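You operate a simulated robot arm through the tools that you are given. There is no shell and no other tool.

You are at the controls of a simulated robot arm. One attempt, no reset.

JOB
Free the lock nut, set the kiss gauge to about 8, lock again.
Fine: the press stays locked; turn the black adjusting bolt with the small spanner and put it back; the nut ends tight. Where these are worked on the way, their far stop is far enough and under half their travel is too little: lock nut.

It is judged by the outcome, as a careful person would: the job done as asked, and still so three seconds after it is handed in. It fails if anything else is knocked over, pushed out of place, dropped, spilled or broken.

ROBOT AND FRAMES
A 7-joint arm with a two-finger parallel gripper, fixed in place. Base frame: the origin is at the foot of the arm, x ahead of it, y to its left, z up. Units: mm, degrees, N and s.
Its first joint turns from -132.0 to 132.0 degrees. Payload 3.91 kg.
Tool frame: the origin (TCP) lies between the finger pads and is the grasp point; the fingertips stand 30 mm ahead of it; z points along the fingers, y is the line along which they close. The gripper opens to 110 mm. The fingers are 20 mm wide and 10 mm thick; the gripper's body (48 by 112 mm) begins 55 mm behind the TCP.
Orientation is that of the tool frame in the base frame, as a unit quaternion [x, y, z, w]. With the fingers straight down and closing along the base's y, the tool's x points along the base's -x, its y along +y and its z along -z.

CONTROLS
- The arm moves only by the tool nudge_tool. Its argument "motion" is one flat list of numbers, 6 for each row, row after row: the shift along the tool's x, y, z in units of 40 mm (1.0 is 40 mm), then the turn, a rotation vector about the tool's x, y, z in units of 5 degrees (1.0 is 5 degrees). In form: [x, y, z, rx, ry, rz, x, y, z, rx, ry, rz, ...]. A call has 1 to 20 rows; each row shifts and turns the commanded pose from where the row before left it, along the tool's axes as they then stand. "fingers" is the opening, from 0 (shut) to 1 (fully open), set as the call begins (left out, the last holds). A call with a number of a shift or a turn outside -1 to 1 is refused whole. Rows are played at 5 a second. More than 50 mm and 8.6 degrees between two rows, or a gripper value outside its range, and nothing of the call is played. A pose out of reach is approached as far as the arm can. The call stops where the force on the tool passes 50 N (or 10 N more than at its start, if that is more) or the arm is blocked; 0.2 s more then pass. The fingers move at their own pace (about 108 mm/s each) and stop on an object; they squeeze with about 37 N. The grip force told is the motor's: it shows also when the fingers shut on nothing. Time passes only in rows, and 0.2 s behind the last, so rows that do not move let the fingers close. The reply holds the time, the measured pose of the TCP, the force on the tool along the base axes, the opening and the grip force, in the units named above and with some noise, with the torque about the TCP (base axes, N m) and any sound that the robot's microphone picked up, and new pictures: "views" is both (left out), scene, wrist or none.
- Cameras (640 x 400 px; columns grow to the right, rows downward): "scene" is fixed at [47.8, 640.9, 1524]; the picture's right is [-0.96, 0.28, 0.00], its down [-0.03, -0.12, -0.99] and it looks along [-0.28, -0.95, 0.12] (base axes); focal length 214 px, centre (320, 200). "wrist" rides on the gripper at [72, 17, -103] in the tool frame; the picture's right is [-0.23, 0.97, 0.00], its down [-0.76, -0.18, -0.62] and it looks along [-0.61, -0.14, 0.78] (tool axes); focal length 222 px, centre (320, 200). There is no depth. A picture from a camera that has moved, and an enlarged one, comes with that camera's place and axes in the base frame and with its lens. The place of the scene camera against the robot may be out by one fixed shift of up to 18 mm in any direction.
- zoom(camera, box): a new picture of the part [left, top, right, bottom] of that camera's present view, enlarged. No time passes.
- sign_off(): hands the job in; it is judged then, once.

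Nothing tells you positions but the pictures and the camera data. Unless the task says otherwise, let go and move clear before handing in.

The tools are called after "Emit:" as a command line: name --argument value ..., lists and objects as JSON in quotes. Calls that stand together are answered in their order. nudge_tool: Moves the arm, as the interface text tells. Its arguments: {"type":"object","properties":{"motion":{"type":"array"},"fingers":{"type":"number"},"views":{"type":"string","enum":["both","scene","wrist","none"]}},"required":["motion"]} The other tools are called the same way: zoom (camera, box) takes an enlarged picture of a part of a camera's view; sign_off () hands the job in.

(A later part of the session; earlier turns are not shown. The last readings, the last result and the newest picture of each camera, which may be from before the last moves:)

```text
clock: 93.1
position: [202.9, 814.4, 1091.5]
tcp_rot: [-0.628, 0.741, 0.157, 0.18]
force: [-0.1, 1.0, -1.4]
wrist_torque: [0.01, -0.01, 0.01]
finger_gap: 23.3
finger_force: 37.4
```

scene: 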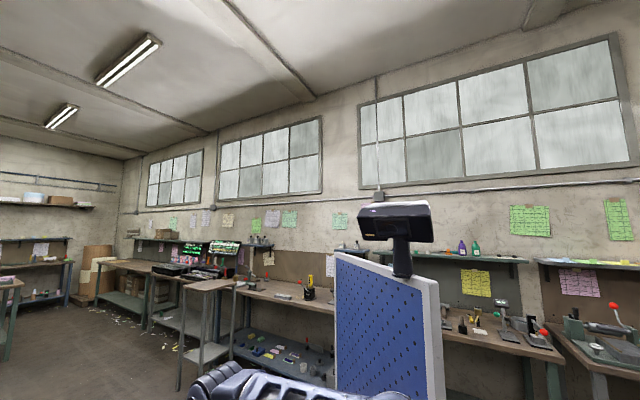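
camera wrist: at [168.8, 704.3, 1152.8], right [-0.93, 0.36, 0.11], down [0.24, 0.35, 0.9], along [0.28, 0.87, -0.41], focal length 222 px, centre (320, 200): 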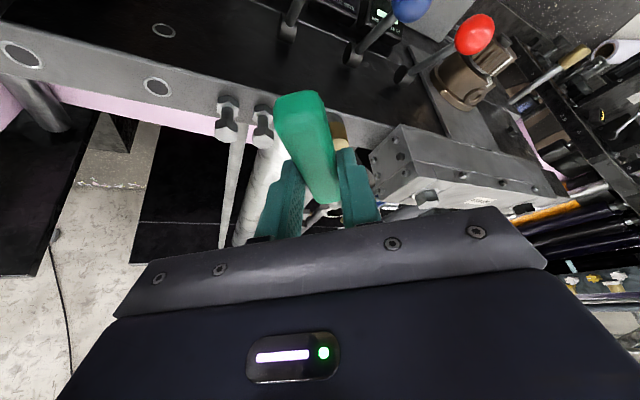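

No contact yet, so I'll continue down step by step.

Emit:
nudge_tool --motion '[0.023, 0, 0.044, 0, 0, 0]' --views "none"

Emit:
nudge_tool --motion '[0.023, 0, 0.044, 0, 0, 0]' --views "wrist"

Emit:
zoom --camera "wrist" --box '[290, 180, 370, 235]'

```text
clock: 93.5
position: [203.0, 812.3, 1088.9]
tcp_rot: [-0.628, 0.741, 0.156, 0.18]
force: [-0.3, 0.0, -1.0]
wrist_torque: [-0.01, -0.01, -0.04]
finger_gap: 23.4
finger_force: 36.8
```

```text
clock: 93.9
position: [203.0, 814.3, 1086.0]
tcp_rot: [-0.628, 0.741, 0.157, 0.179]
force: [-0.1, 0.3, -1.0]
wrist_torque: [-0.01, 0.01, -0.02]
finger_gap: 23.4
finger_force: 37.5
camera wrist: at [168.6, 705.3, 1142.7], right [-0.93, 0.36, 0.11], down [0.24, 0.35, 0.9], along [0.28, 0.87, -0.41], focal length 222 px, centre (320, 200)
```

wrist: 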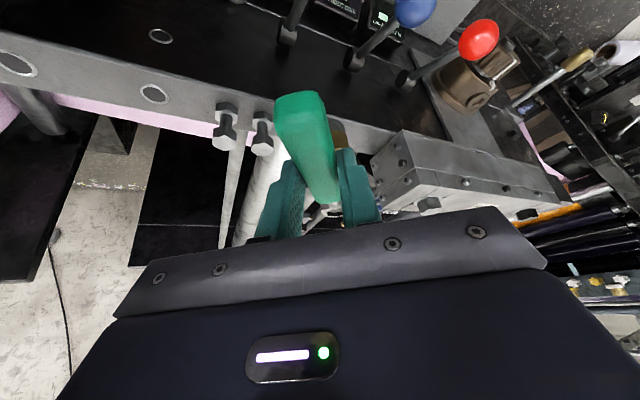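

```text
7.27 times, centred on (330, 208) of wrist
camera zoom: at [168.6, 705.3, 1142.7], right [-0.93, 0.36, 0.11], down [0.24, 0.35, 0.9], along [0.28, 0.87, -0.41], focal length 1615 px, centre (247, 146)
```

zoom: 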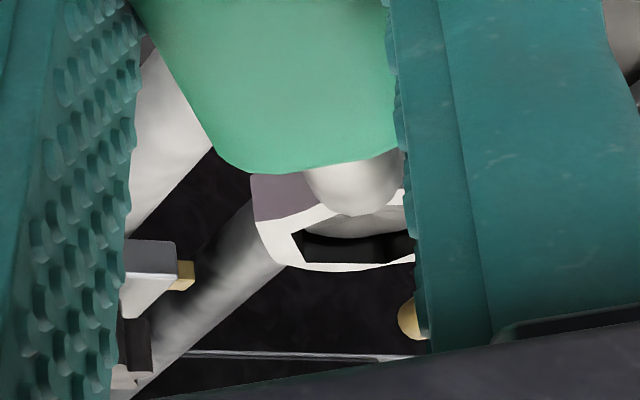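

The bolt's light top face now shows inside the ring's hole and there's no contact force, so the ring seems to be going over the head. I'll lower a bit further.

Emit:
nudge_tool --motion '[0.023, 0, 0.044, 0, 0, 0]' --views "none"

Emit:
nudge_tool --motion '[0.023, 0, 0.044, 0, 0, 0]' --views "wrist"

Emit:
zoom --camera "wrist" --box '[290, 180, 370, 235]'

```text
clock: 94.3
position: [203.0, 812.3, 1084.5]
tcp_rot: [-0.628, 0.741, 0.157, 0.18]
force: [-1.1, -11.3, 1.3]
wrist_torque: [-0.09, 0.01, 0.06]
finger_gap: 23.3
finger_force: 36.9
```

```text
clock: 94.7
position: [203.1, 814.2, 1082.8]
tcp_rot: [-0.627, 0.741, 0.158, 0.18]
force: [-3.2, -18.2, 8.7]
wrist_torque: [0.39, -0.08, 0.04]
finger_gap: 23.0
finger_force: 36.5
camera wrist: at [168.5, 704.5, 1139.6], right [-0.93, 0.36, 0.11], down [0.24, 0.35, 0.9], along [0.28, 0.87, -0.41], focal length 222 px, centre (320, 200)
```

wrist: 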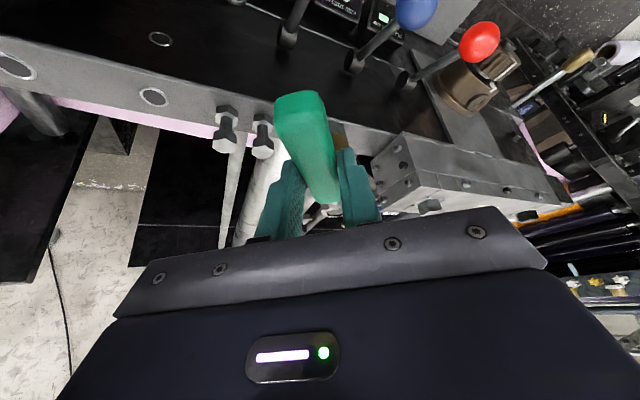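

```text
7.27 times, centred on (330, 208) of wrist
camera zoom: at [168.5, 704.5, 1139.6], right [-0.93, 0.36, 0.11], down [0.24, 0.35, 0.9], along [0.28, 0.87, -0.41], focal length 1615 px, centre (247, 146)
```

zoom: 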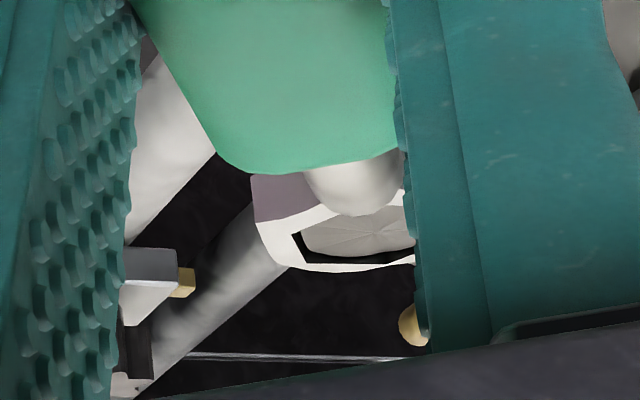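

The ring is around the bolt head with the bolt top almost flush. It's pressing back a little, so I'll ease about 1.5 mm toward the operator to relieve that.

Emit:
nudge_tool --motion '[0.035, 0, -0.018, 0, 0, 0]' --views "none"

Emit:
nudge_tool --motion '[0, 0, 0, 0, 0, 0]' --views "wrist"

Emit:
zoom --camera "wrist" --box '[300, 185, 360, 230]'

Emit:
zoom --camera "wrist" --box '[280, 0, 480, 60]'

```text
clock: 95.1
position: [203.4, 812.8, 1083.0]
tcp_rot: [-0.627, 0.741, 0.158, 0.182]
force: [-0.9, 9.4, 4.9]
wrist_torque: [0.91, -0.08, 0.34]
finger_gap: 23.2
finger_force: 36.9
```

```text
clock: 95.5
position: [203.5, 812.3, 1082.0]
tcp_rot: [-0.627, 0.741, 0.157, 0.181]
force: [-0.7, 17.6, 5.7]
wrist_torque: [1.25, -0.13, 0.33]
finger_gap: 23.3
finger_force: 36.7
camera wrist: at [168.8, 704.1, 1138.6], right [-0.93, 0.36, 0.11], down [0.24, 0.35, 0.91], along [0.28, 0.87, -0.41], focal length 222 px, centre (320, 200)
```

wrist: 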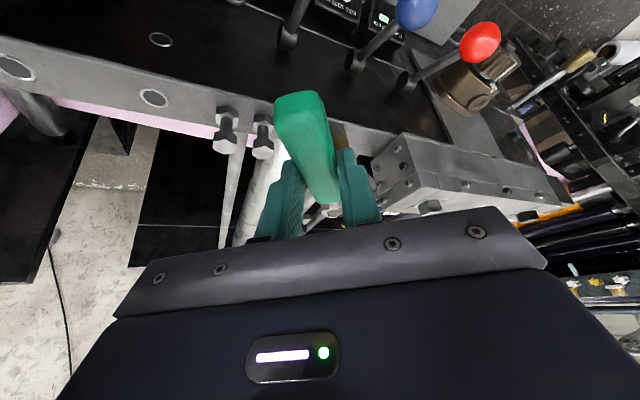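

```text
8.89 times, centred on (330, 208) of wrist
camera zoom: at [168.8, 704.1, 1138.6], right [-0.93, 0.36, 0.11], down [0.24, 0.35, 0.91], along [0.28, 0.87, -0.41], focal length 1974 px, centre (231, 133)
```

zoom: 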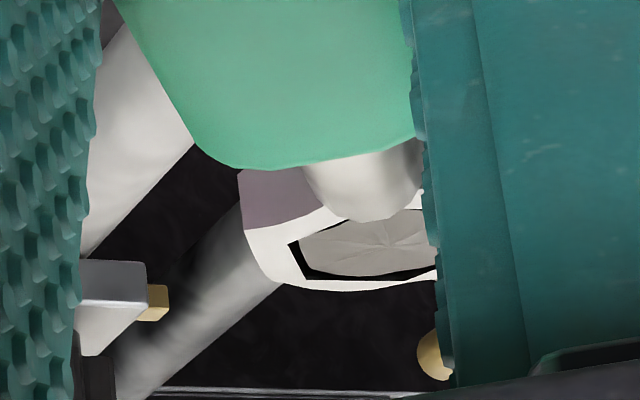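

```text
3.20 times, centred on (380, 30) of wrist
camera zoom: at [168.8, 704.1, 1138.6], right [-0.93, 0.36, 0.11], down [0.24, 0.35, 0.91], along [0.28, 0.87, -0.41], focal length 711 px, centre (128, 744)
```

zoom: 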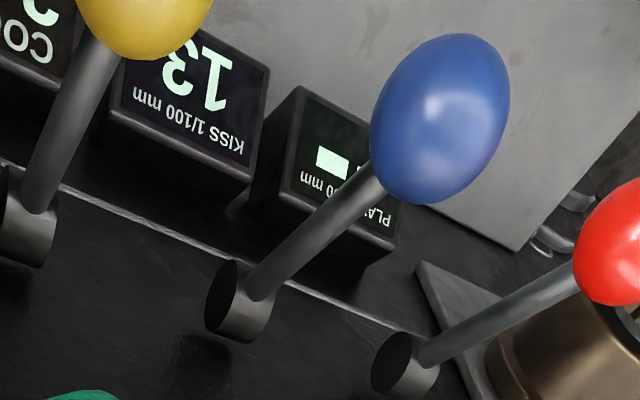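

KISS 13 is readable at the top of this very view. I'll ease forward half a millimetre and turn gently clockwise by about 5° as a first test.

Emit:
nudge_tool --motion '[-0.017, 0, 0.009, 0, 0, 0, -0.002, 0.108, 0.001, 0.235, 0, 0.4415, -0.002, 0.108, 0.001, 0.235, 0, 0.4415]' --views "wrist"

Emit:
zoom --camera "wrist" --box '[280, 0, 480, 60]'

Emit:
zoom --camera "wrist" --box '[300, 185, 360, 230]'

```text
clock: 96.3
position: [194.9, 814.5, 1081.8]
tcp_rot: [-0.594, 0.768, 0.148, 0.188]
force: [-0.9, -0.5, 10.6]
wrist_torque: [1.06, -0.24, 0.14]
finger_gap: 23.1
finger_force: 37.0
camera wrist: at [150.8, 709.6, 1138.6], right [-0.89, 0.44, 0.11], down [0.27, 0.33, 0.9], along [0.36, 0.84, -0.41], focal length 222 px, centre (320, 200)
```

wrist: 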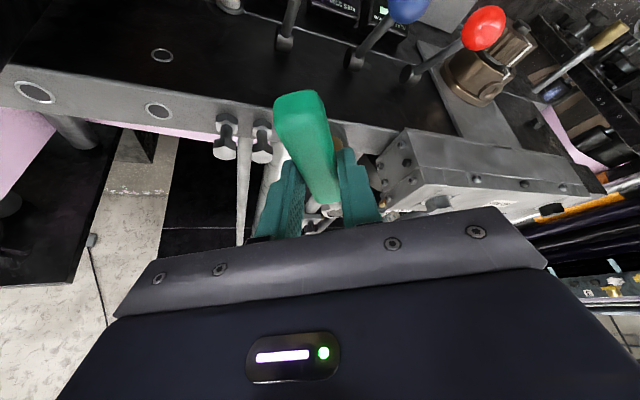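

```text
3.20 times, centred on (380, 30) of wrist
camera zoom: at [150.8, 709.6, 1138.6], right [-0.89, 0.44, 0.11], down [0.27, 0.33, 0.9], along [0.36, 0.84, -0.41], focal length 711 px, centre (128, 744)
```

zoom: 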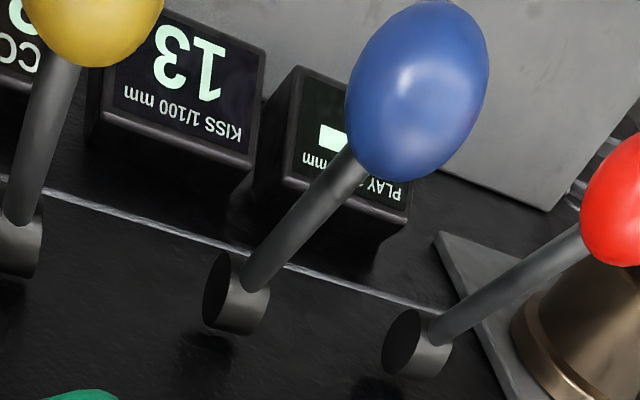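

```text
8.89 times, centred on (330, 208) of wrist
camera zoom: at [150.8, 709.6, 1138.6], right [-0.89, 0.44, 0.11], down [0.27, 0.33, 0.9], along [0.36, 0.84, -0.41], focal length 1974 px, centre (231, 133)
```

zoom: 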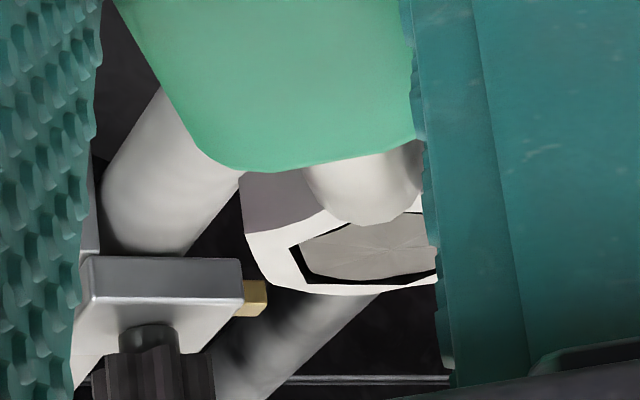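

It still reads 13, probably just play between ring and bolt. I'll turn a further 10° clockwise.

Emit:
nudge_tool --motion '[-0.002, 0.108, 0.001, 0.235, 0, 0.4415, -0.002, 0.108, 0.001, 0.235, 0, 0.4415, -0.002, 0.108, 0.001, 0.235, 0, 0.4415, -0.002, 0.108, 0.001, 0.235, 0, 0.4415]' --views "wrist"

Emit:
zoom --camera "wrist" --box '[280, 0, 480, 60]'

Emit:
zoom --camera "wrist" --box '[300, 185, 360, 230]'

```text
clock: 97.3
position: [178.5, 821.9, 1081.7]
tcp_rot: [-0.527, 0.816, 0.131, 0.198]
force: [-4.1, 5.3, 1.7]
wrist_torque: [0.44, -0.01, 0.61]
finger_gap: 23.6
finger_force: 37.8
camera wrist: at [117.1, 724.4, 1138.7], right [-0.8, 0.59, 0.11], down [0.33, 0.28, 0.9], along [0.5, 0.76, -0.41], focal length 222 px, centre (320, 200)
```

wrist: 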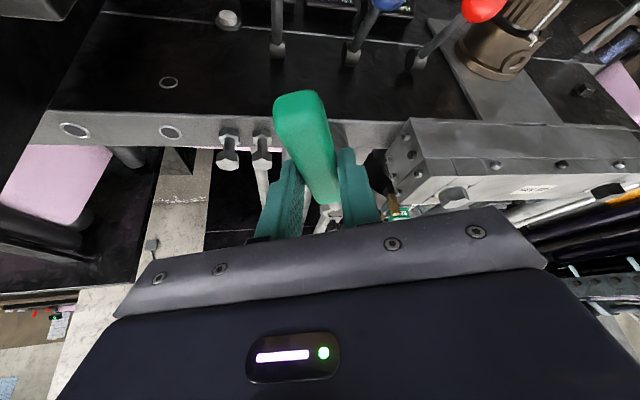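

```text
3.20 times, centred on (380, 30) of wrist
camera zoom: at [117.1, 724.4, 1138.7], right [-0.8, 0.59, 0.11], down [0.33, 0.28, 0.9], along [0.5, 0.76, -0.41], focal length 711 px, centre (128, 744)
```

zoom: 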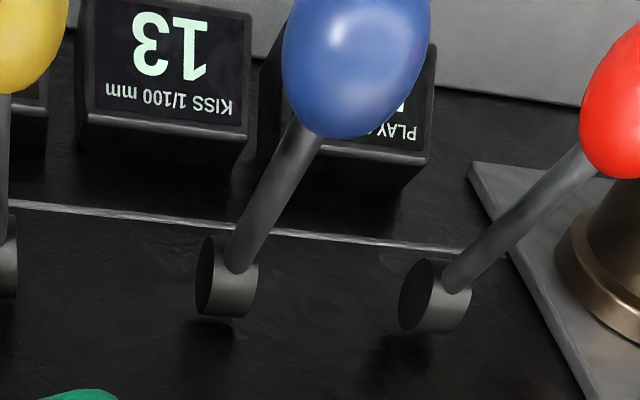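

```text
8.89 times, centred on (330, 208) of wrist
camera zoom: at [117.1, 724.4, 1138.7], right [-0.8, 0.59, 0.11], down [0.33, 0.28, 0.9], along [0.5, 0.76, -0.41], focal length 1974 px, centre (231, 133)
```

zoom: 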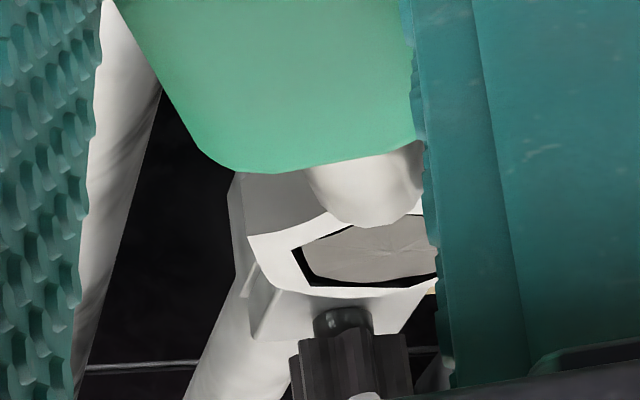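

It still reads 13, though some torque (0.6 N·m) is now showing. I'll turn 10° more and check again.

Emit:
nudge_tool --motion '[-0.002, 0.108, 0.001, 0.235, 0, 0.4415, -0.002, 0.108, 0.001, 0.235, 0, 0.4415, -0.002, 0.108, 0.001, 0.235, 0, 0.4415, -0.002, 0.108, 0.001, 0.235, 0, 0.4415]' --views "wrist"

Emit:
zoom --camera "wrist" --box '[280, 0, 480, 60]'

Emit:
zoom --camera "wrist" --box '[300, 185, 360, 230]'

```text
clock: 98.3
position: [162.4, 828.4, 1081.8]
tcp_rot: [-0.452, 0.86, 0.111, 0.209]
force: [-6.4, -2.8, -5.9]
wrist_torque: [-0.57, 0.48, 0.43]
finger_gap: 23.6
finger_force: 36.9
camera wrist: at [86.3, 745.2, 1139.0], right [-0.69, 0.72, 0.11], down [0.37, 0.22, 0.9], along [0.62, 0.66, -0.41], focal length 222 px, centre (320, 200)
```

wrist: 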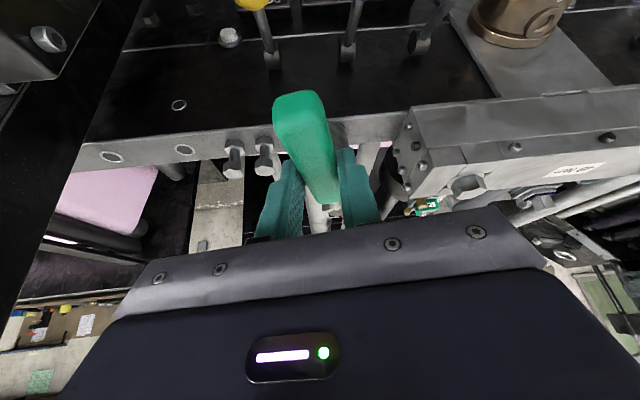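

```text
3.20 times, centred on (380, 30) of wrist
camera zoom: at [86.3, 745.2, 1139.0], right [-0.69, 0.72, 0.11], down [0.37, 0.22, 0.9], along [0.62, 0.66, -0.41], focal length 711 px, centre (128, 744)
```

zoom: 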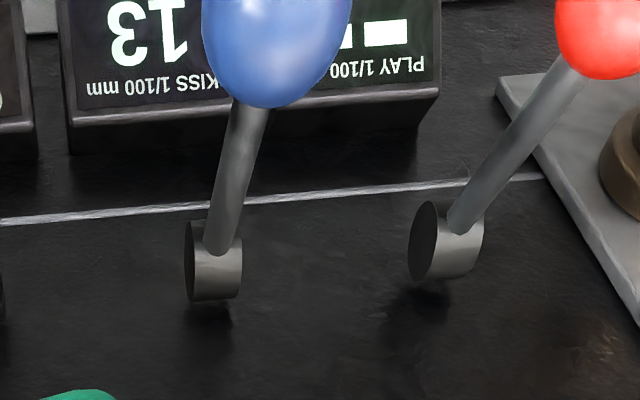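

```text
8.89 times, centred on (330, 208) of wrist
camera zoom: at [86.3, 745.2, 1139.0], right [-0.69, 0.72, 0.11], down [0.37, 0.22, 0.9], along [0.62, 0.66, -0.41], focal length 1974 px, centre (231, 133)
```

zoom: 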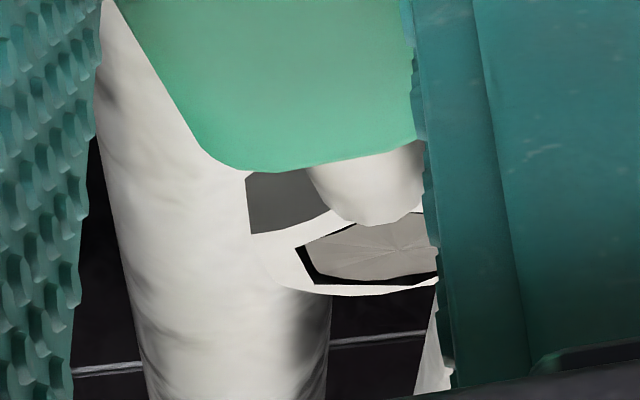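

KISS is still 13 after 25° while the ring and bolt seem to turn together, so the gauge may be slow per degree. I'll continue clockwise in small steps to about 205°.

Emit:
nudge_tool --motion '[-0.002, 0.108, 0.001, 0.235, 0, 0.4415, -0.002, 0.108, 0.001, 0.235, 0, 0.4415, -0.002, 0.108, 0.001, 0.235, 0, 0.4415, -0.002, 0.108, 0.001, 0.235, 0, 0.4415, -0.002, 0.108, 0.001, 0.235, 0, 0.4415, -0.002, 0.108, 0.001, 0.235, 0, 0.4415]' --views "wrist"

Emit:
zoom --camera "wrist" --box '[300, 185, 360, 230]'

Emit:
zoom --camera "wrist" --box '[200, 0, 480, 60]'

```text
clock: 99.7
position: [143.2, 846.5, 1083.4]
tcp_rot: [-0.337, 0.911, 0.083, 0.222]
force: [-5.5, 0.1, -3.1]
wrist_torque: [-0.09, 0.24, 0.35]
finger_gap: 23.5
finger_force: 36.9
camera wrist: at [47.8, 785.5, 1139.8], right [-0.48, 0.87, 0.11], down [0.41, 0.12, 0.9], along [0.78, 0.48, -0.41], focal length 222 px, centre (320, 200)
```

wrist: 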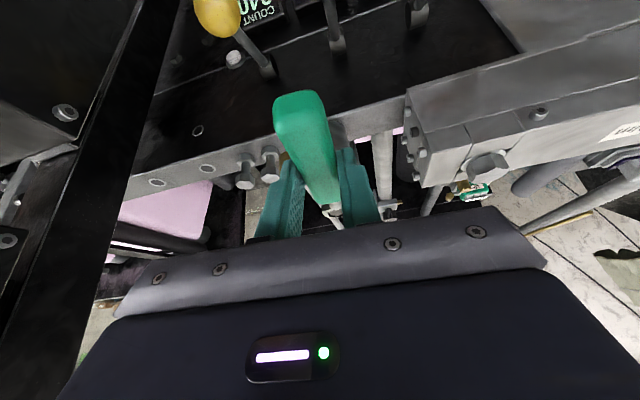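

```text
8.89 times, centred on (330, 208) of wrist
camera zoom: at [47.8, 785.5, 1139.8], right [-0.48, 0.87, 0.11], down [0.41, 0.12, 0.9], along [0.78, 0.48, -0.41], focal length 1974 px, centre (231, 133)
```

zoom: 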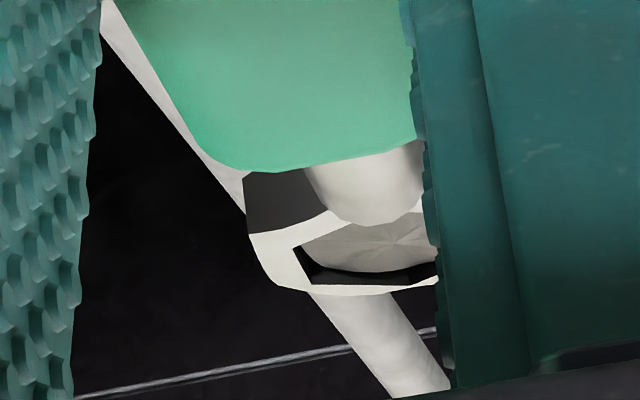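

```text
2.29 times, centred on (340, 30) of wrist
camera zoom: at [47.8, 785.5, 1139.8], right [-0.48, 0.87, 0.11], down [0.41, 0.12, 0.9], along [0.78, 0.48, -0.41], focal length 508 px, centre (274, 589)
```

zoom: 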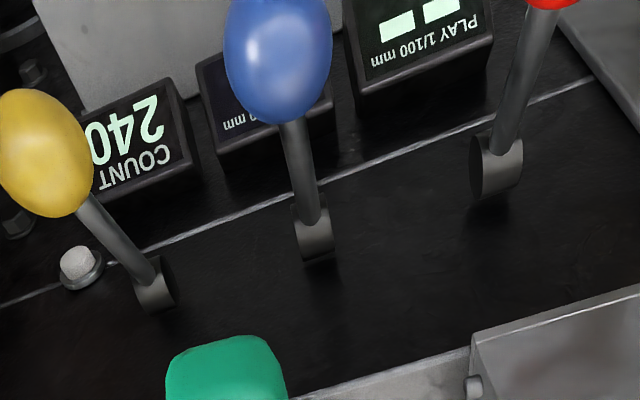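

KISS is hidden by the blue ball here. I'll turn another 10° and look again.

Emit:
nudge_tool --motion '[-0.002, 0.108, 0.001, 0.235, 0, 0.4415, -0.002, 0.108, 0.001, 0.235, 0, 0.4415, -0.002, 0.108, 0.001, 0.235, 0, 0.4415, -0.002, 0.108, 0.001, 0.235, 0, 0.4415]' --views "wrist"

Emit:
zoom --camera "wrist" --box '[200, 0, 400, 60]'

Emit:
zoom --camera "wrist" --box '[300, 185, 360, 230]'

```text
clock: 100.7
position: [132.4, 860.6, 1082.6]
tcp_rot: [-0.255, 0.937, 0.062, 0.229]
force: [-7.0, -0.5, -1.2]
wrist_torque: [0.04, 0.17, 0.44]
finger_gap: 23.4
finger_force: 37.1
camera wrist: at [28.6, 817.3, 1139.8], right [-0.32, 0.94, 0.11], down [0.42, 0.04, 0.9], along [0.85, 0.34, -0.41], focal length 222 px, centre (320, 200)
```

wrist: 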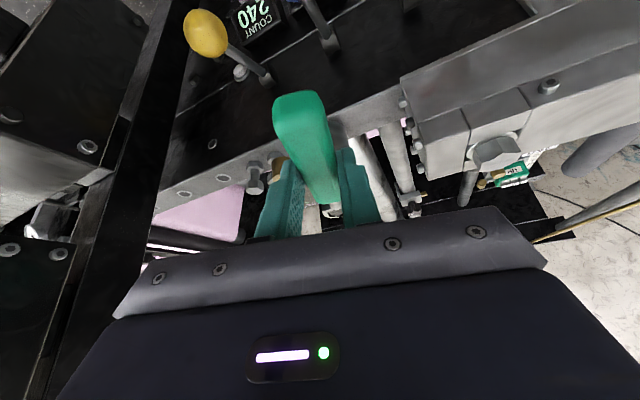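

```text
3.20 times, centred on (300, 30) of wrist
camera zoom: at [28.6, 817.3, 1139.8], right [-0.32, 0.94, 0.11], down [0.42, 0.04, 0.9], along [0.85, 0.34, -0.41], focal length 711 px, centre (384, 744)
```

zoom: 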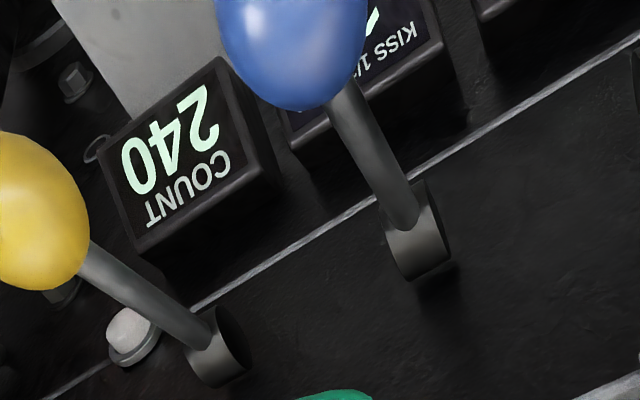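

```text
8.89 times, centred on (330, 208) of wrist
camera zoom: at [28.6, 817.3, 1139.8], right [-0.32, 0.94, 0.11], down [0.42, 0.04, 0.9], along [0.85, 0.34, -0.41], focal length 1974 px, centre (231, 133)
```

zoom: 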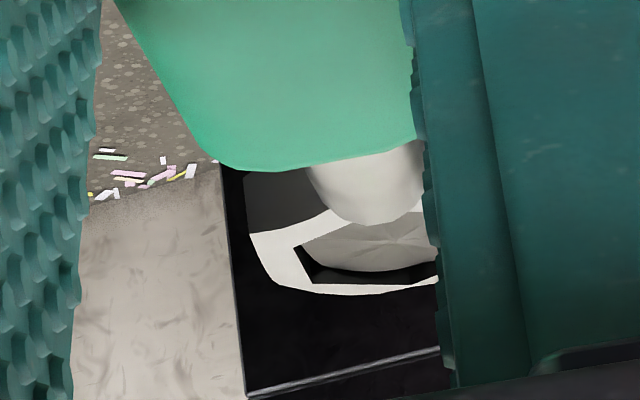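

I can't read KISS from here. I'll lift the ring off the bolt and back away to see both the display and the bolt's orientation.

Emit:
nudge_tool --motion '[-0.128, 0, -0.243, 0, 0, 0, -0.128, 0, -0.243, 0, 0, 0, -0.128, 0, -0.243, 0, 0, 0]' --views "none"

Emit:
nudge_tool --motion '[0.66, 0, -0.35, 0, 0, 0, 0.66, 0, -0.35, 0, 0, 0, 0.66, 0, -0.35, 0, 0, 0]' --views "wrist"

Emit:
zoom --camera "wrist" --box '[200, 0, 440, 120]'

```text
clock: 101.5
position: [136.0, 859.6, 1115.4]
tcp_rot: [-0.257, 0.937, 0.062, 0.229]
force: [-0.5, 1.1, -2.0]
wrist_torque: [-0.03, 0.0, 0.03]
finger_gap: 23.3
finger_force: 37.2
```

```text
clock: 102.3
position: [58.5, 814.1, 1115.5]
tcp_rot: [-0.256, 0.937, 0.063, 0.23]
force: [1.0, -0.2, -1.1]
wrist_torque: [0.01, 0.07, -0.04]
finger_gap: 23.2
finger_force: 37.1
camera wrist: at [-47.4, 771.8, 1172.6], right [-0.32, 0.94, 0.1], down [0.42, 0.04, 0.9], along [0.85, 0.33, -0.41], focal length 222 px, centre (320, 200)
```

wrist: 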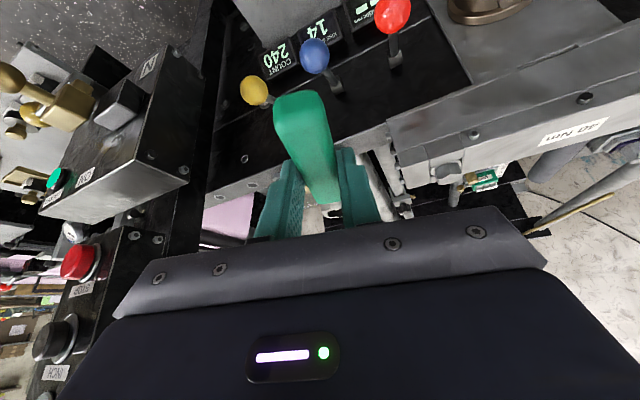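

```text
2.67 times, centred on (320, 60) of wrist
camera zoom: at [-47.4, 771.8, 1172.6], right [-0.32, 0.94, 0.1], down [0.42, 0.04, 0.9], along [0.85, 0.33, -0.41], focal length 592 px, centre (320, 573)
```

zoom: 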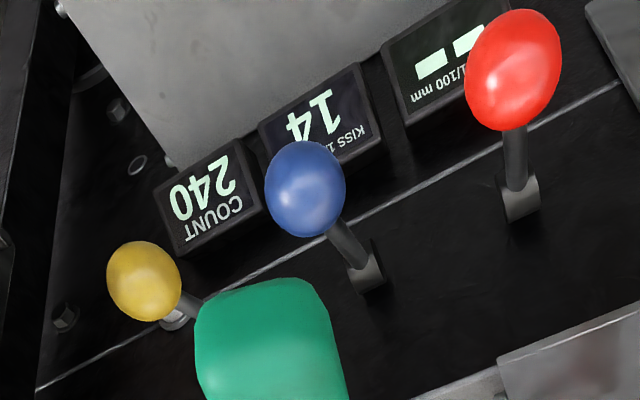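

KISS now reads 14, so clockwise raises it and I need counter-clockwise. I'll go back onto the bolt, with the ring turned 3° to sit mid-play, and turn the other way.

Emit:
nudge_tool --motion '[-0.66, 0, 0.35, 0, 0, 0, -0.66, 0, 0.35, 0, 0, 0, -0.66, 0, 0.35, 0, 0, 0, -0.003, -0.1296, 0.0015, -0.282, 0, -0.53, 0.128, 0, 0.243, 0, 0, 0]' --views "none"

Emit:
nudge_tool --motion '[0.08, 0, 0.15, 0, 0, 0, 0.08, 0, 0.15, 0, 0, 0]' --views "wrist"

Emit:
zoom --camera "wrist" --box '[300, 185, 360, 230]'

```text
clock: 103.5
position: [137.8, 856.5, 1104.7]
tcp_rot: [-0.281, 0.93, 0.069, 0.228]
force: [0.5, -0.4, -1.2]
wrist_torque: [-0.01, 0.02, 0.0]
finger_gap: 23.3
finger_force: 37.1
```

```text
clock: 104.1
position: [137.3, 855.9, 1090.8]
tcp_rot: [-0.281, 0.93, 0.069, 0.227]
force: [0.6, 0.4, -2.0]
wrist_torque: [0.01, -0.02, 0.0]
finger_gap: 23.3
finger_force: 37.0
camera wrist: at [34.1, 807.0, 1148.1], right [-0.37, 0.92, 0.11], down [0.42, 0.07, 0.9], along [0.83, 0.38, -0.41], focal length 222 px, centre (320, 200)
```

wrist: 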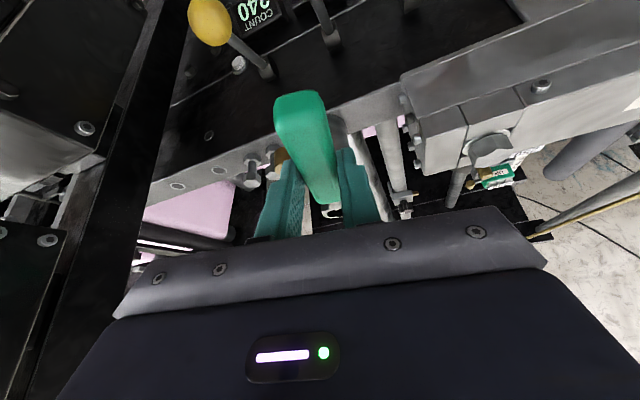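

```text
8.89 times, centred on (330, 208) of wrist
camera zoom: at [34.1, 807.0, 1148.1], right [-0.37, 0.92, 0.11], down [0.42, 0.07, 0.9], along [0.83, 0.38, -0.41], focal length 1974 px, centre (231, 133)
```

zoom: 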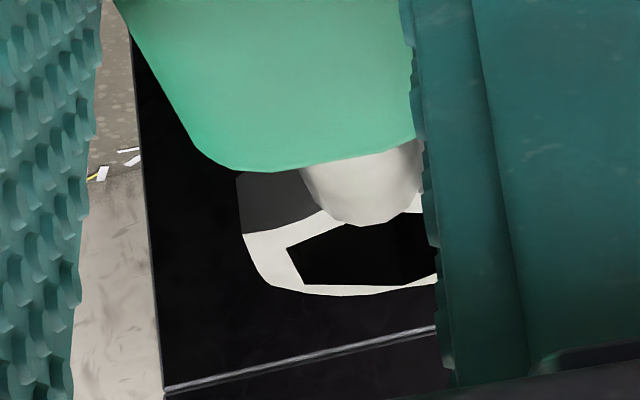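

I'm above the bolt again. I'll lower the last 8 mm in small steps.

Emit:
nudge_tool --motion '[0.023, 0, 0.044, 0, 0, 0, 0.023, 0, 0.044, 0, 0, 0]' --views "none"

Emit:
nudge_tool --motion '[0.023, 0, 0.044, 0, 0, 0, 0.023, 0, 0.044, 0, 0, 0]' --views "wrist"

Emit:
zoom --camera "wrist" --box '[300, 185, 360, 230]'

```text
clock: 104.7
position: [135.7, 855.8, 1086.9]
tcp_rot: [-0.282, 0.929, 0.071, 0.228]
force: [-2.0, 5.0, 7.2]
wrist_torque: [0.76, -0.68, 0.57]
finger_gap: 23.2
finger_force: 36.8
```

```text
clock: 105.3
position: [135.8, 854.7, 1082.5]
tcp_rot: [-0.281, 0.93, 0.069, 0.227]
force: [-3.7, 4.6, -0.3]
wrist_torque: [0.25, 0.04, 0.69]
finger_gap: 23.3
finger_force: 37.0
camera wrist: at [33.9, 806.9, 1139.7], right [-0.37, 0.92, 0.11], down [0.42, 0.07, 0.9], along [0.83, 0.38, -0.41], focal length 222 px, centre (320, 200)
```

wrist: 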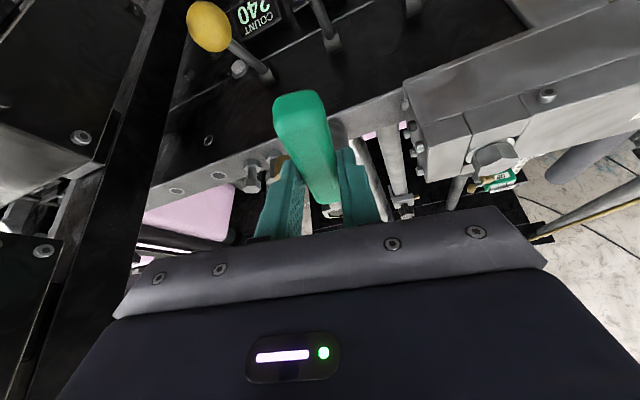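

```text
8.89 times, centred on (330, 208) of wrist
camera zoom: at [33.9, 806.9, 1139.7], right [-0.37, 0.92, 0.11], down [0.42, 0.07, 0.9], along [0.83, 0.38, -0.41], focal length 1974 px, centre (231, 133)
```

zoom: 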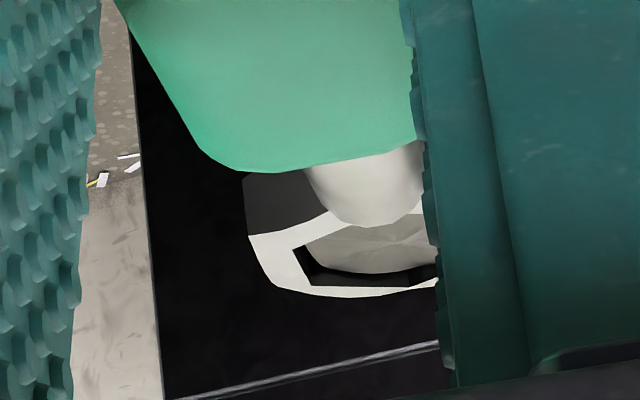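

The ring is on the bolt again. I'll turn counter-clockwise, 25° at a time.

Emit:
nudge_tool --motion '[-0.002, -0.108, 0.001, -0.235, 0, -0.4415, -0.002, -0.108, 0.001, -0.235, 0, -0.4415, -0.002, -0.108, 0.001, -0.235, 0, -0.4415, -0.002, -0.108, 0.001, -0.235, 0, -0.4415, -0.002, -0.108, 0.001, -0.235, 0, -0.4415, -0.002, -0.108, 0.001, -0.235, 0, -0.4415, -0.002, -0.108, 0.001, -0.235, 0, -0.4415, -0.002, -0.108, 0.001, -0.235, 0, -0.4415, -0.002, -0.108, 0.001, -0.235, 0, -0.4415, -0.002, -0.108, 0.001, -0.235, 0, -0.4415]' --views "none"

Emit:
nudge_tool --motion '[-0.002, -0.108, 0.001, -0.235, 0, -0.4415, -0.002, -0.108, 0.001, -0.235, 0, -0.4415, -0.002, -0.108, 0.001, -0.235, 0, -0.4415, -0.002, -0.108, 0.001, -0.235, 0, -0.4415, -0.002, -0.108, 0.001, -0.235, 0, -0.4415, -0.002, -0.108, 0.001, -0.235, 0, -0.4415, -0.002, -0.108, 0.001, -0.235, 0, -0.4415, -0.002, -0.108, 0.001, -0.235, 0, -0.4415, -0.002, -0.108, 0.001, -0.235, 0, -0.4415]' --views "wrist"

Emit:
zoom --camera "wrist" --box '[280, 0, 480, 60]'

Emit:
zoom --camera "wrist" --box '[300, 185, 360, 230]'

```text
clock: 107.5
position: [169.2, 824.6, 1083.9]
tcp_rot: [-0.475, 0.847, 0.118, 0.208]
force: [-4.3, 1.0, -1.6]
wrist_torque: [0.0, 0.14, 0.49]
finger_gap: 23.2
finger_force: 36.9
```

```text
clock: 109.5
position: [205.6, 812.5, 1083.7]
tcp_rot: [-0.631, 0.738, 0.157, 0.179]
force: [-1.6, -5.1, -0.6]
wrist_torque: [-0.1, 0.05, 0.06]
finger_gap: 23.2
finger_force: 37.0
camera wrist: at [170.9, 703.8, 1140.4], right [-0.93, 0.35, 0.11], down [0.24, 0.35, 0.9], along [0.28, 0.87, -0.41], focal length 222 px, centre (320, 200)
```

wrist: 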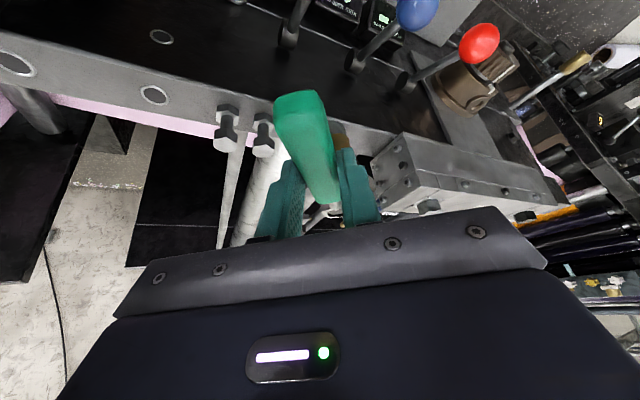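

```text
3.20 times, centred on (380, 30) of wrist
camera zoom: at [170.9, 703.8, 1140.4], right [-0.93, 0.35, 0.11], down [0.24, 0.35, 0.9], along [0.28, 0.87, -0.41], focal length 711 px, centre (128, 744)
```

zoom: 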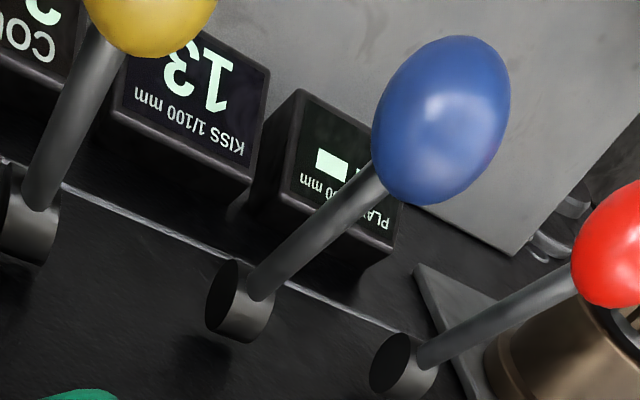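

```text
8.89 times, centred on (330, 208) of wrist
camera zoom: at [170.9, 703.8, 1140.4], right [-0.93, 0.35, 0.11], down [0.24, 0.35, 0.9], along [0.28, 0.87, -0.41], focal length 1974 px, centre (231, 133)
```

zoom: 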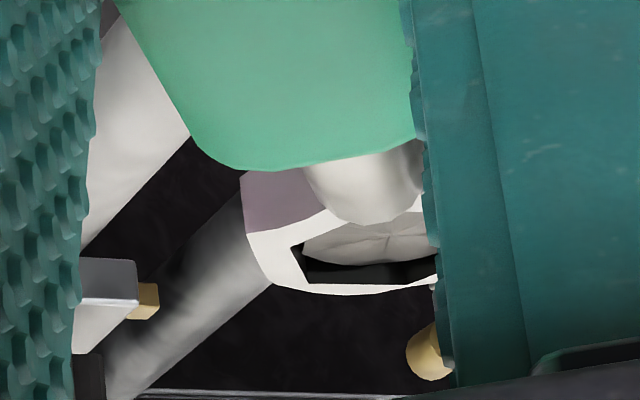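

KISS is back at 13, so bolt and ring do turn together, roughly one unit per 45°. I'll work in strokes: lift off, swing back 62°, drop on again, and turn counter-clockwise.

Emit:
nudge_tool --motion '[-0.128, 0, -0.243, 0, 0, 0, -0.128, 0, -0.243, 0, 0, 0, -0.128, 0, -0.243, 0, 0, 0, -0.0082, 0.2157, 0.0043, 0.47, 0, 0.883, -0.0082, 0.2157, 0.0043, 0.47, 0, 0.883, -0.0082, 0.2157, 0.0043, 0.47, 0, 0.883, -0.0082, 0.2157, 0.0043, 0.47, 0, 0.883, -0.0082, 0.2157, 0.0043, 0.47, 0, 0.883, -0.0082, 0.2157, 0.0043, 0.47, 0, 0.883, -0.0082, 0.2157, 0.0043, 0.47, 0, 0.883, -0.0082, 0.2157, 0.0043, 0.47, 0, 0.883, -0.0082, 0.2157, 0.0043, 0.47, 0, 0.883, -0.0082, 0.2157, 0.0043, 0.47, 0, 0.883, -0.0082, 0.2157, 0.0043, 0.47, 0, 0.883, -0.0082, 0.2157, 0.0043, 0.47, 0, 0.883, -0.0013, 0.0863, 0.0007, 0.188, 0, 0.353, 0.128, 0, 0.243, 0, 0, 0, 0.11, 0, 0.21, 0, 0, 0]' --views "wrist"

Emit:
zoom --camera "wrist" --box '[300, 185, 360, 230]'

```text
clock: 113.3
position: [125.4, 877.7, 1097.1]
tcp_rot: [-0.16, 0.958, 0.037, 0.235]
force: [-0.2, 0.3, -1.9]
wrist_torque: [-0.02, 0.01, 0.0]
finger_gap: 23.1
finger_force: 36.8
camera wrist: at [15.1, 856.8, 1152.8], right [-0.13, 0.99, 0.1], down [0.42, -0.04, 0.91], along [0.9, 0.16, -0.41], focal length 222 px, centre (320, 200)
```

wrist: 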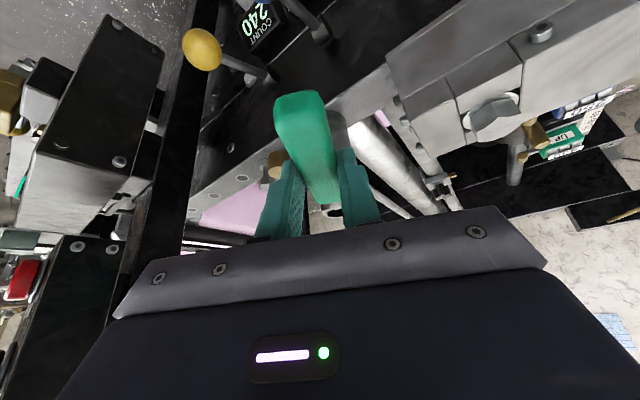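

```text
8.89 times, centred on (330, 208) of wrist
camera zoom: at [15.1, 856.8, 1152.8], right [-0.13, 0.99, 0.1], down [0.42, -0.04, 0.91], along [0.9, 0.16, -0.41], focal length 1974 px, centre (231, 133)
```

zoom: 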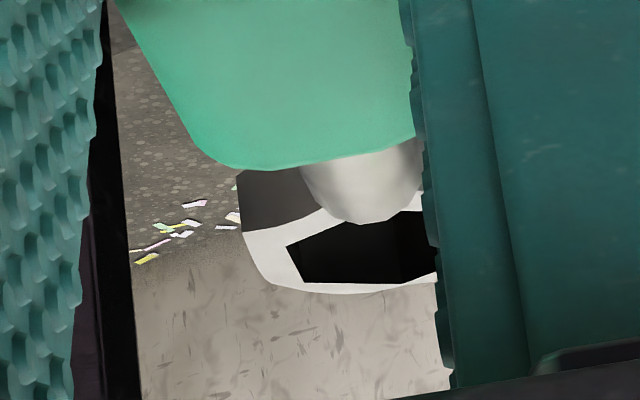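

I'm positioned at 199° above the bolt. I'll lower onto it gently.

Emit:
nudge_tool --motion '[0.0267, 0, 0.0508, 0, 0, 0, 0.0267, 0, 0.0508, 0, 0, 0, 0.0267, 0, 0.0508, 0, 0, 0, 0.0267, 0, 0.0508, 0, 0, 0]' --views "none"

Emit:
nudge_tool --motion '[0.0267, 0, 0.0508, 0, 0, 0, 0.0267, 0, 0.0508, 0, 0, 0]' --views "wrist"

Emit:
zoom --camera "wrist" --box '[300, 185, 360, 230]'

```text
clock: 114.3
position: [125.9, 878.9, 1088.0]
tcp_rot: [-0.161, 0.958, 0.039, 0.235]
force: [-9.9, 1.0, 15.9]
wrist_torque: [0.65, -1.19, 0.4]
finger_gap: 23.4
finger_force: 37.0
```

```text
clock: 114.9
position: [125.5, 878.4, 1082.2]
tcp_rot: [-0.161, 0.958, 0.039, 0.236]
force: [-14.4, 2.6, 15.0]
wrist_torque: [0.59, -1.01, 0.69]
finger_gap: 23.4
finger_force: 37.0
camera wrist: at [13.8, 856.0, 1139.2], right [-0.13, 0.99, 0.1], down [0.42, -0.04, 0.91], along [0.9, 0.16, -0.41], focal length 222 px, centre (320, 200)
```

wrist: 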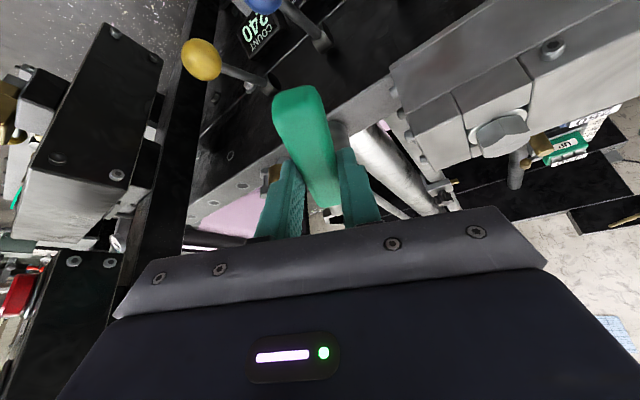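

```text
8.89 times, centred on (330, 208) of wrist
camera zoom: at [13.8, 856.0, 1139.2], right [-0.13, 0.99, 0.1], down [0.42, -0.04, 0.91], along [0.9, 0.16, -0.41], focal length 1974 px, centre (231, 133)
```

zoom: 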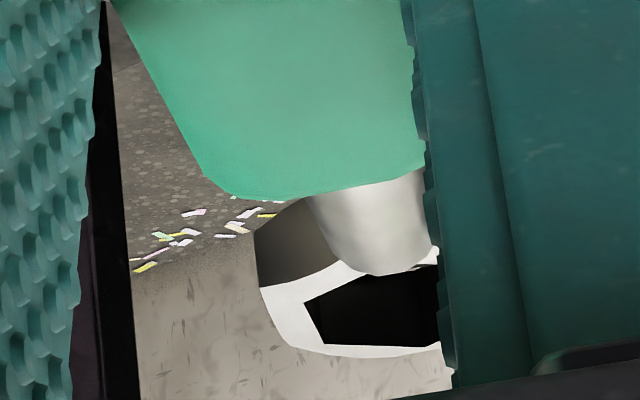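

The ring landed on top of the bolt instead of dropping over it, and the spanner pivoted slightly in the grip. I'll lift off right away and look at the bolt's orientation from the side again.

Emit:
nudge_tool --motion '[-0.155, 0, -0.295, 0, 0, 0, -0.155, 0, -0.295, 0, 0, 0, -0.155, 0, -0.295, 0, 0, 0, -0.0082, -0.2157, 0.0043, -0.47, 0, -0.883, -0.0082, -0.2157, 0.0043, -0.47, 0, -0.883, -0.0082, -0.2157, 0.0043, -0.47, 0, -0.883, -0.0082, -0.2157, 0.0043, -0.47, 0, -0.883, -0.0082, -0.2157, 0.0043, -0.47, 0, -0.883, -0.0082, -0.2157, 0.0043, -0.47, 0, -0.883, -0.5, 0.63, 0.26, 0, 0, 0, -0.5, 0.63, 0.26, 0, 0, 0]' --views "wrist"

Emit:
zoom --camera "wrist" --box '[252, 140, 300, 176]'

Emit:
zoom --camera "wrist" --box '[300, 190, 360, 235]'

```text
clock: 117.3
position: [147.0, 901.7, 1123.8]
tcp_rot: [-0.403, 0.883, 0.1, 0.216]
force: [0.5, -0.4, -0.1]
wrist_torque: [-0.04, 0.09, 0.03]
finger_gap: 23.2
finger_force: 36.6
camera wrist: at [60.6, 827.5, 1180.6], right [-0.6, 0.79, 0.11], down [0.39, 0.17, 0.9], along [0.7, 0.59, -0.41], focal length 222 px, centre (320, 200)
```

wrist: 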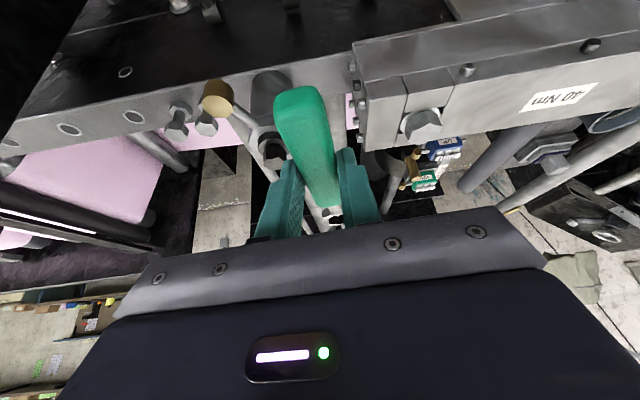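

```text
11.11 times, centred on (276, 158) of wrist
camera zoom: at [60.6, 827.5, 1180.6], right [-0.6, 0.79, 0.11], down [0.39, 0.17, 0.9], along [0.7, 0.59, -0.41], focal length 2468 px, centre (809, 667)
```

zoom: 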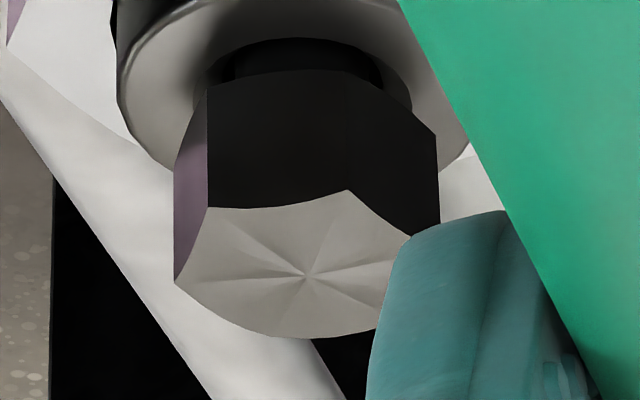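

```text
8.89 times, centred on (330, 212) of wrist
camera zoom: at [60.6, 827.5, 1180.6], right [-0.6, 0.79, 0.11], down [0.39, 0.17, 0.9], along [0.7, 0.59, -0.41], focal length 1974 px, centre (231, 89)
```

zoom: 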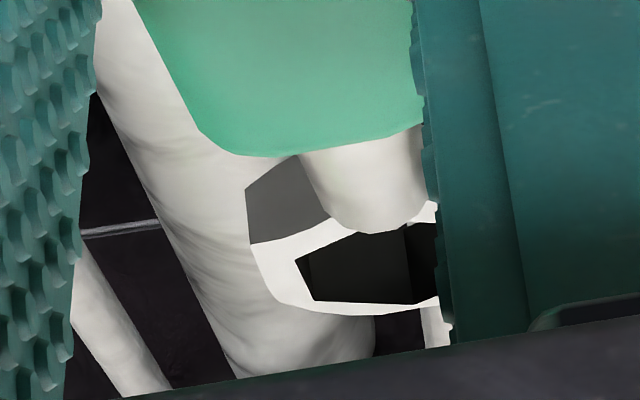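

The bolt's corners are now at about 11° + 60°k, so the ring has about ±9° of play and I came down near its edge. The spanner also tipped up about 5° in the grip. I'll level it by reducing the lean, then line the handle up at 191°.

Emit:
nudge_tool --motion '[0, 0, 0, 0, 0.53, 0, 0, 0, 0, 0, 0.53, 0, 0, 0, 0, 0.384, 0, 0.923, 0, 0, 0, 0.384, 0, 0.923, 0, 0, 0, 0.384, 0, 0.923, 0, 0, 0, 0.384, 0, 0.923, 0, 0, 0, 0.384, 0, 0.923, 0, 0, 0, 0.384, 0, 0.923, 0, 0, 0, 0.384, 0, 0.923, 0, 0, 0, 0.184, 0, 0.443, 0.286, -0.067, -0.119, 0, 0, 0, 0.286, -0.067, -0.119, 0, 0, 0]' --views "wrist"

Emit:
zoom --camera "wrist" --box '[290, 170, 370, 235]'

```text
clock: 119.9
position: [121.5, 892.9, 1121.4]
tcp_rot: [-0.099, 0.976, 0.018, 0.191]
force: [0.2, -0.3, -1.6]
wrist_torque: [0.0, 0.04, -0.02]
finger_gap: 23.2
finger_force: 37.3
camera wrist: at [14.8, 887.2, 1188.2], right [0.01, 1.0, 0.08], down [0.49, -0.08, 0.87], along [0.87, 0.03, -0.49], focal length 222 px, centre (320, 200)
```

wrist: 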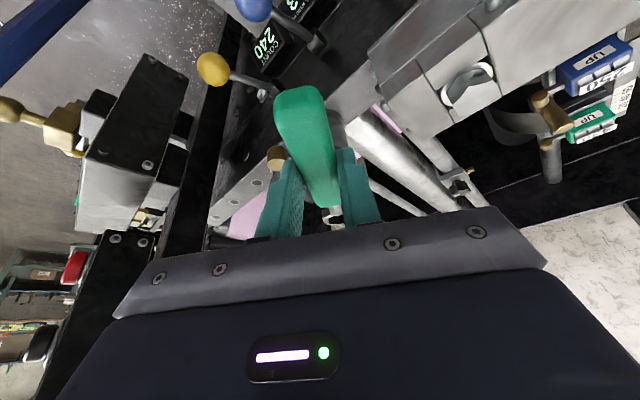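

```text
6.15 times, centred on (330, 202) of wrist
camera zoom: at [14.8, 887.2, 1188.2], right [0.01, 1.0, 0.08], down [0.49, -0.08, 0.87], along [0.87, 0.03, -0.49], focal length 1367 px, centre (258, 185)
```

zoom: 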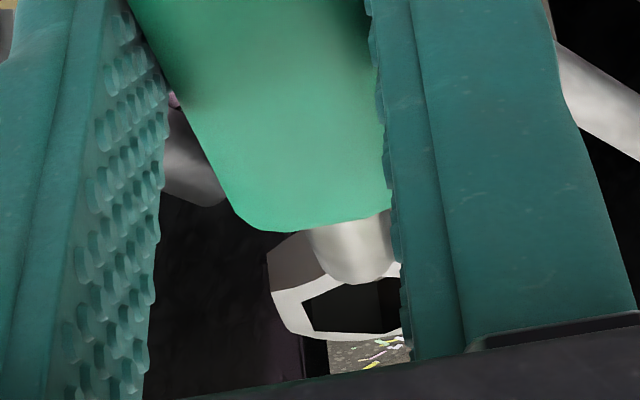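

The ring and bolt angles now match (190–191°). I'll lower to just above contact and check.

Emit:
nudge_tool --motion '[-0.023, -0.025, 0.0094, 0, 0, 0, 0.0847, 0, 0.2084, 0, 0, 0, 0.0847, 0, 0.2084, 0, 0, 0, 0.0847, 0, 0.2084, 0, 0, 0]' --views "none"

Emit:
nudge_tool --motion '[0.0188, 0, 0.0462, 0, 0, 0]' --views "none"

Emit:
nudge_tool --motion '[0.0188, 0, 0.0462, 0, 0, 0]' --views "wrist"

Emit:
zoom --camera "wrist" --box '[290, 170, 370, 235]'

```text
clock: 120.9
position: [124.0, 892.2, 1094.7]
tcp_rot: [-0.101, 0.976, 0.018, 0.192]
force: [-0.1, 0.3, -0.8]
wrist_torque: [-0.03, 0.02, 0.02]
finger_gap: 23.2
finger_force: 36.7
```

```text
clock: 121.3
position: [124.7, 892.5, 1093.5]
tcp_rot: [-0.099, 0.976, 0.017, 0.192]
force: [0.5, -0.5, -1.7]
wrist_torque: [-0.01, 0.03, -0.01]
finger_gap: 23.5
finger_force: 37.1
```

```text
clock: 121.7
position: [124.1, 889.9, 1091.5]
tcp_rot: [-0.1, 0.976, 0.019, 0.192]
force: [-1.4, -0.1, -0.4]
wrist_torque: [0.01, -0.07, 0.03]
finger_gap: 23.4
finger_force: 37.3
camera wrist: at [16.9, 886.0, 1158.5], right [0.01, 1.0, 0.08], down [0.49, -0.08, 0.87], along [0.87, 0.03, -0.49], focal length 222 px, centre (320, 200)
```

wrist: 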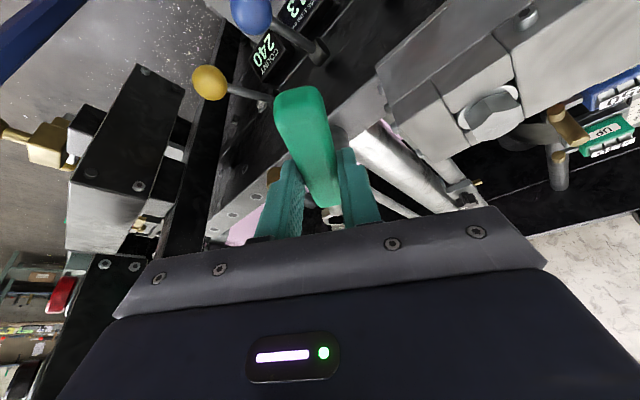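

```text
6.15 times, centred on (330, 202) of wrist
camera zoom: at [16.9, 886.0, 1158.5], right [0.01, 1.0, 0.08], down [0.49, -0.08, 0.87], along [0.87, 0.03, -0.49], focal length 1367 px, centre (258, 185)
```

zoom: 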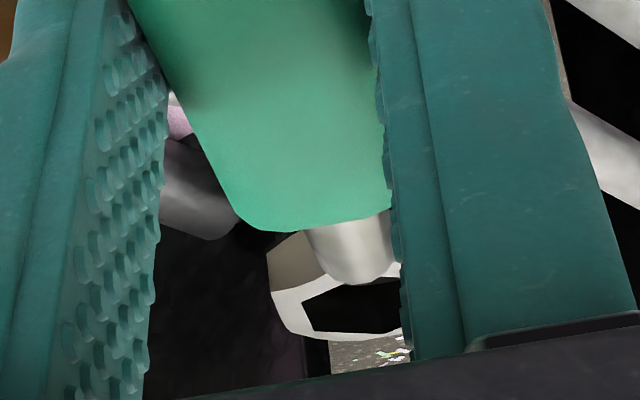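

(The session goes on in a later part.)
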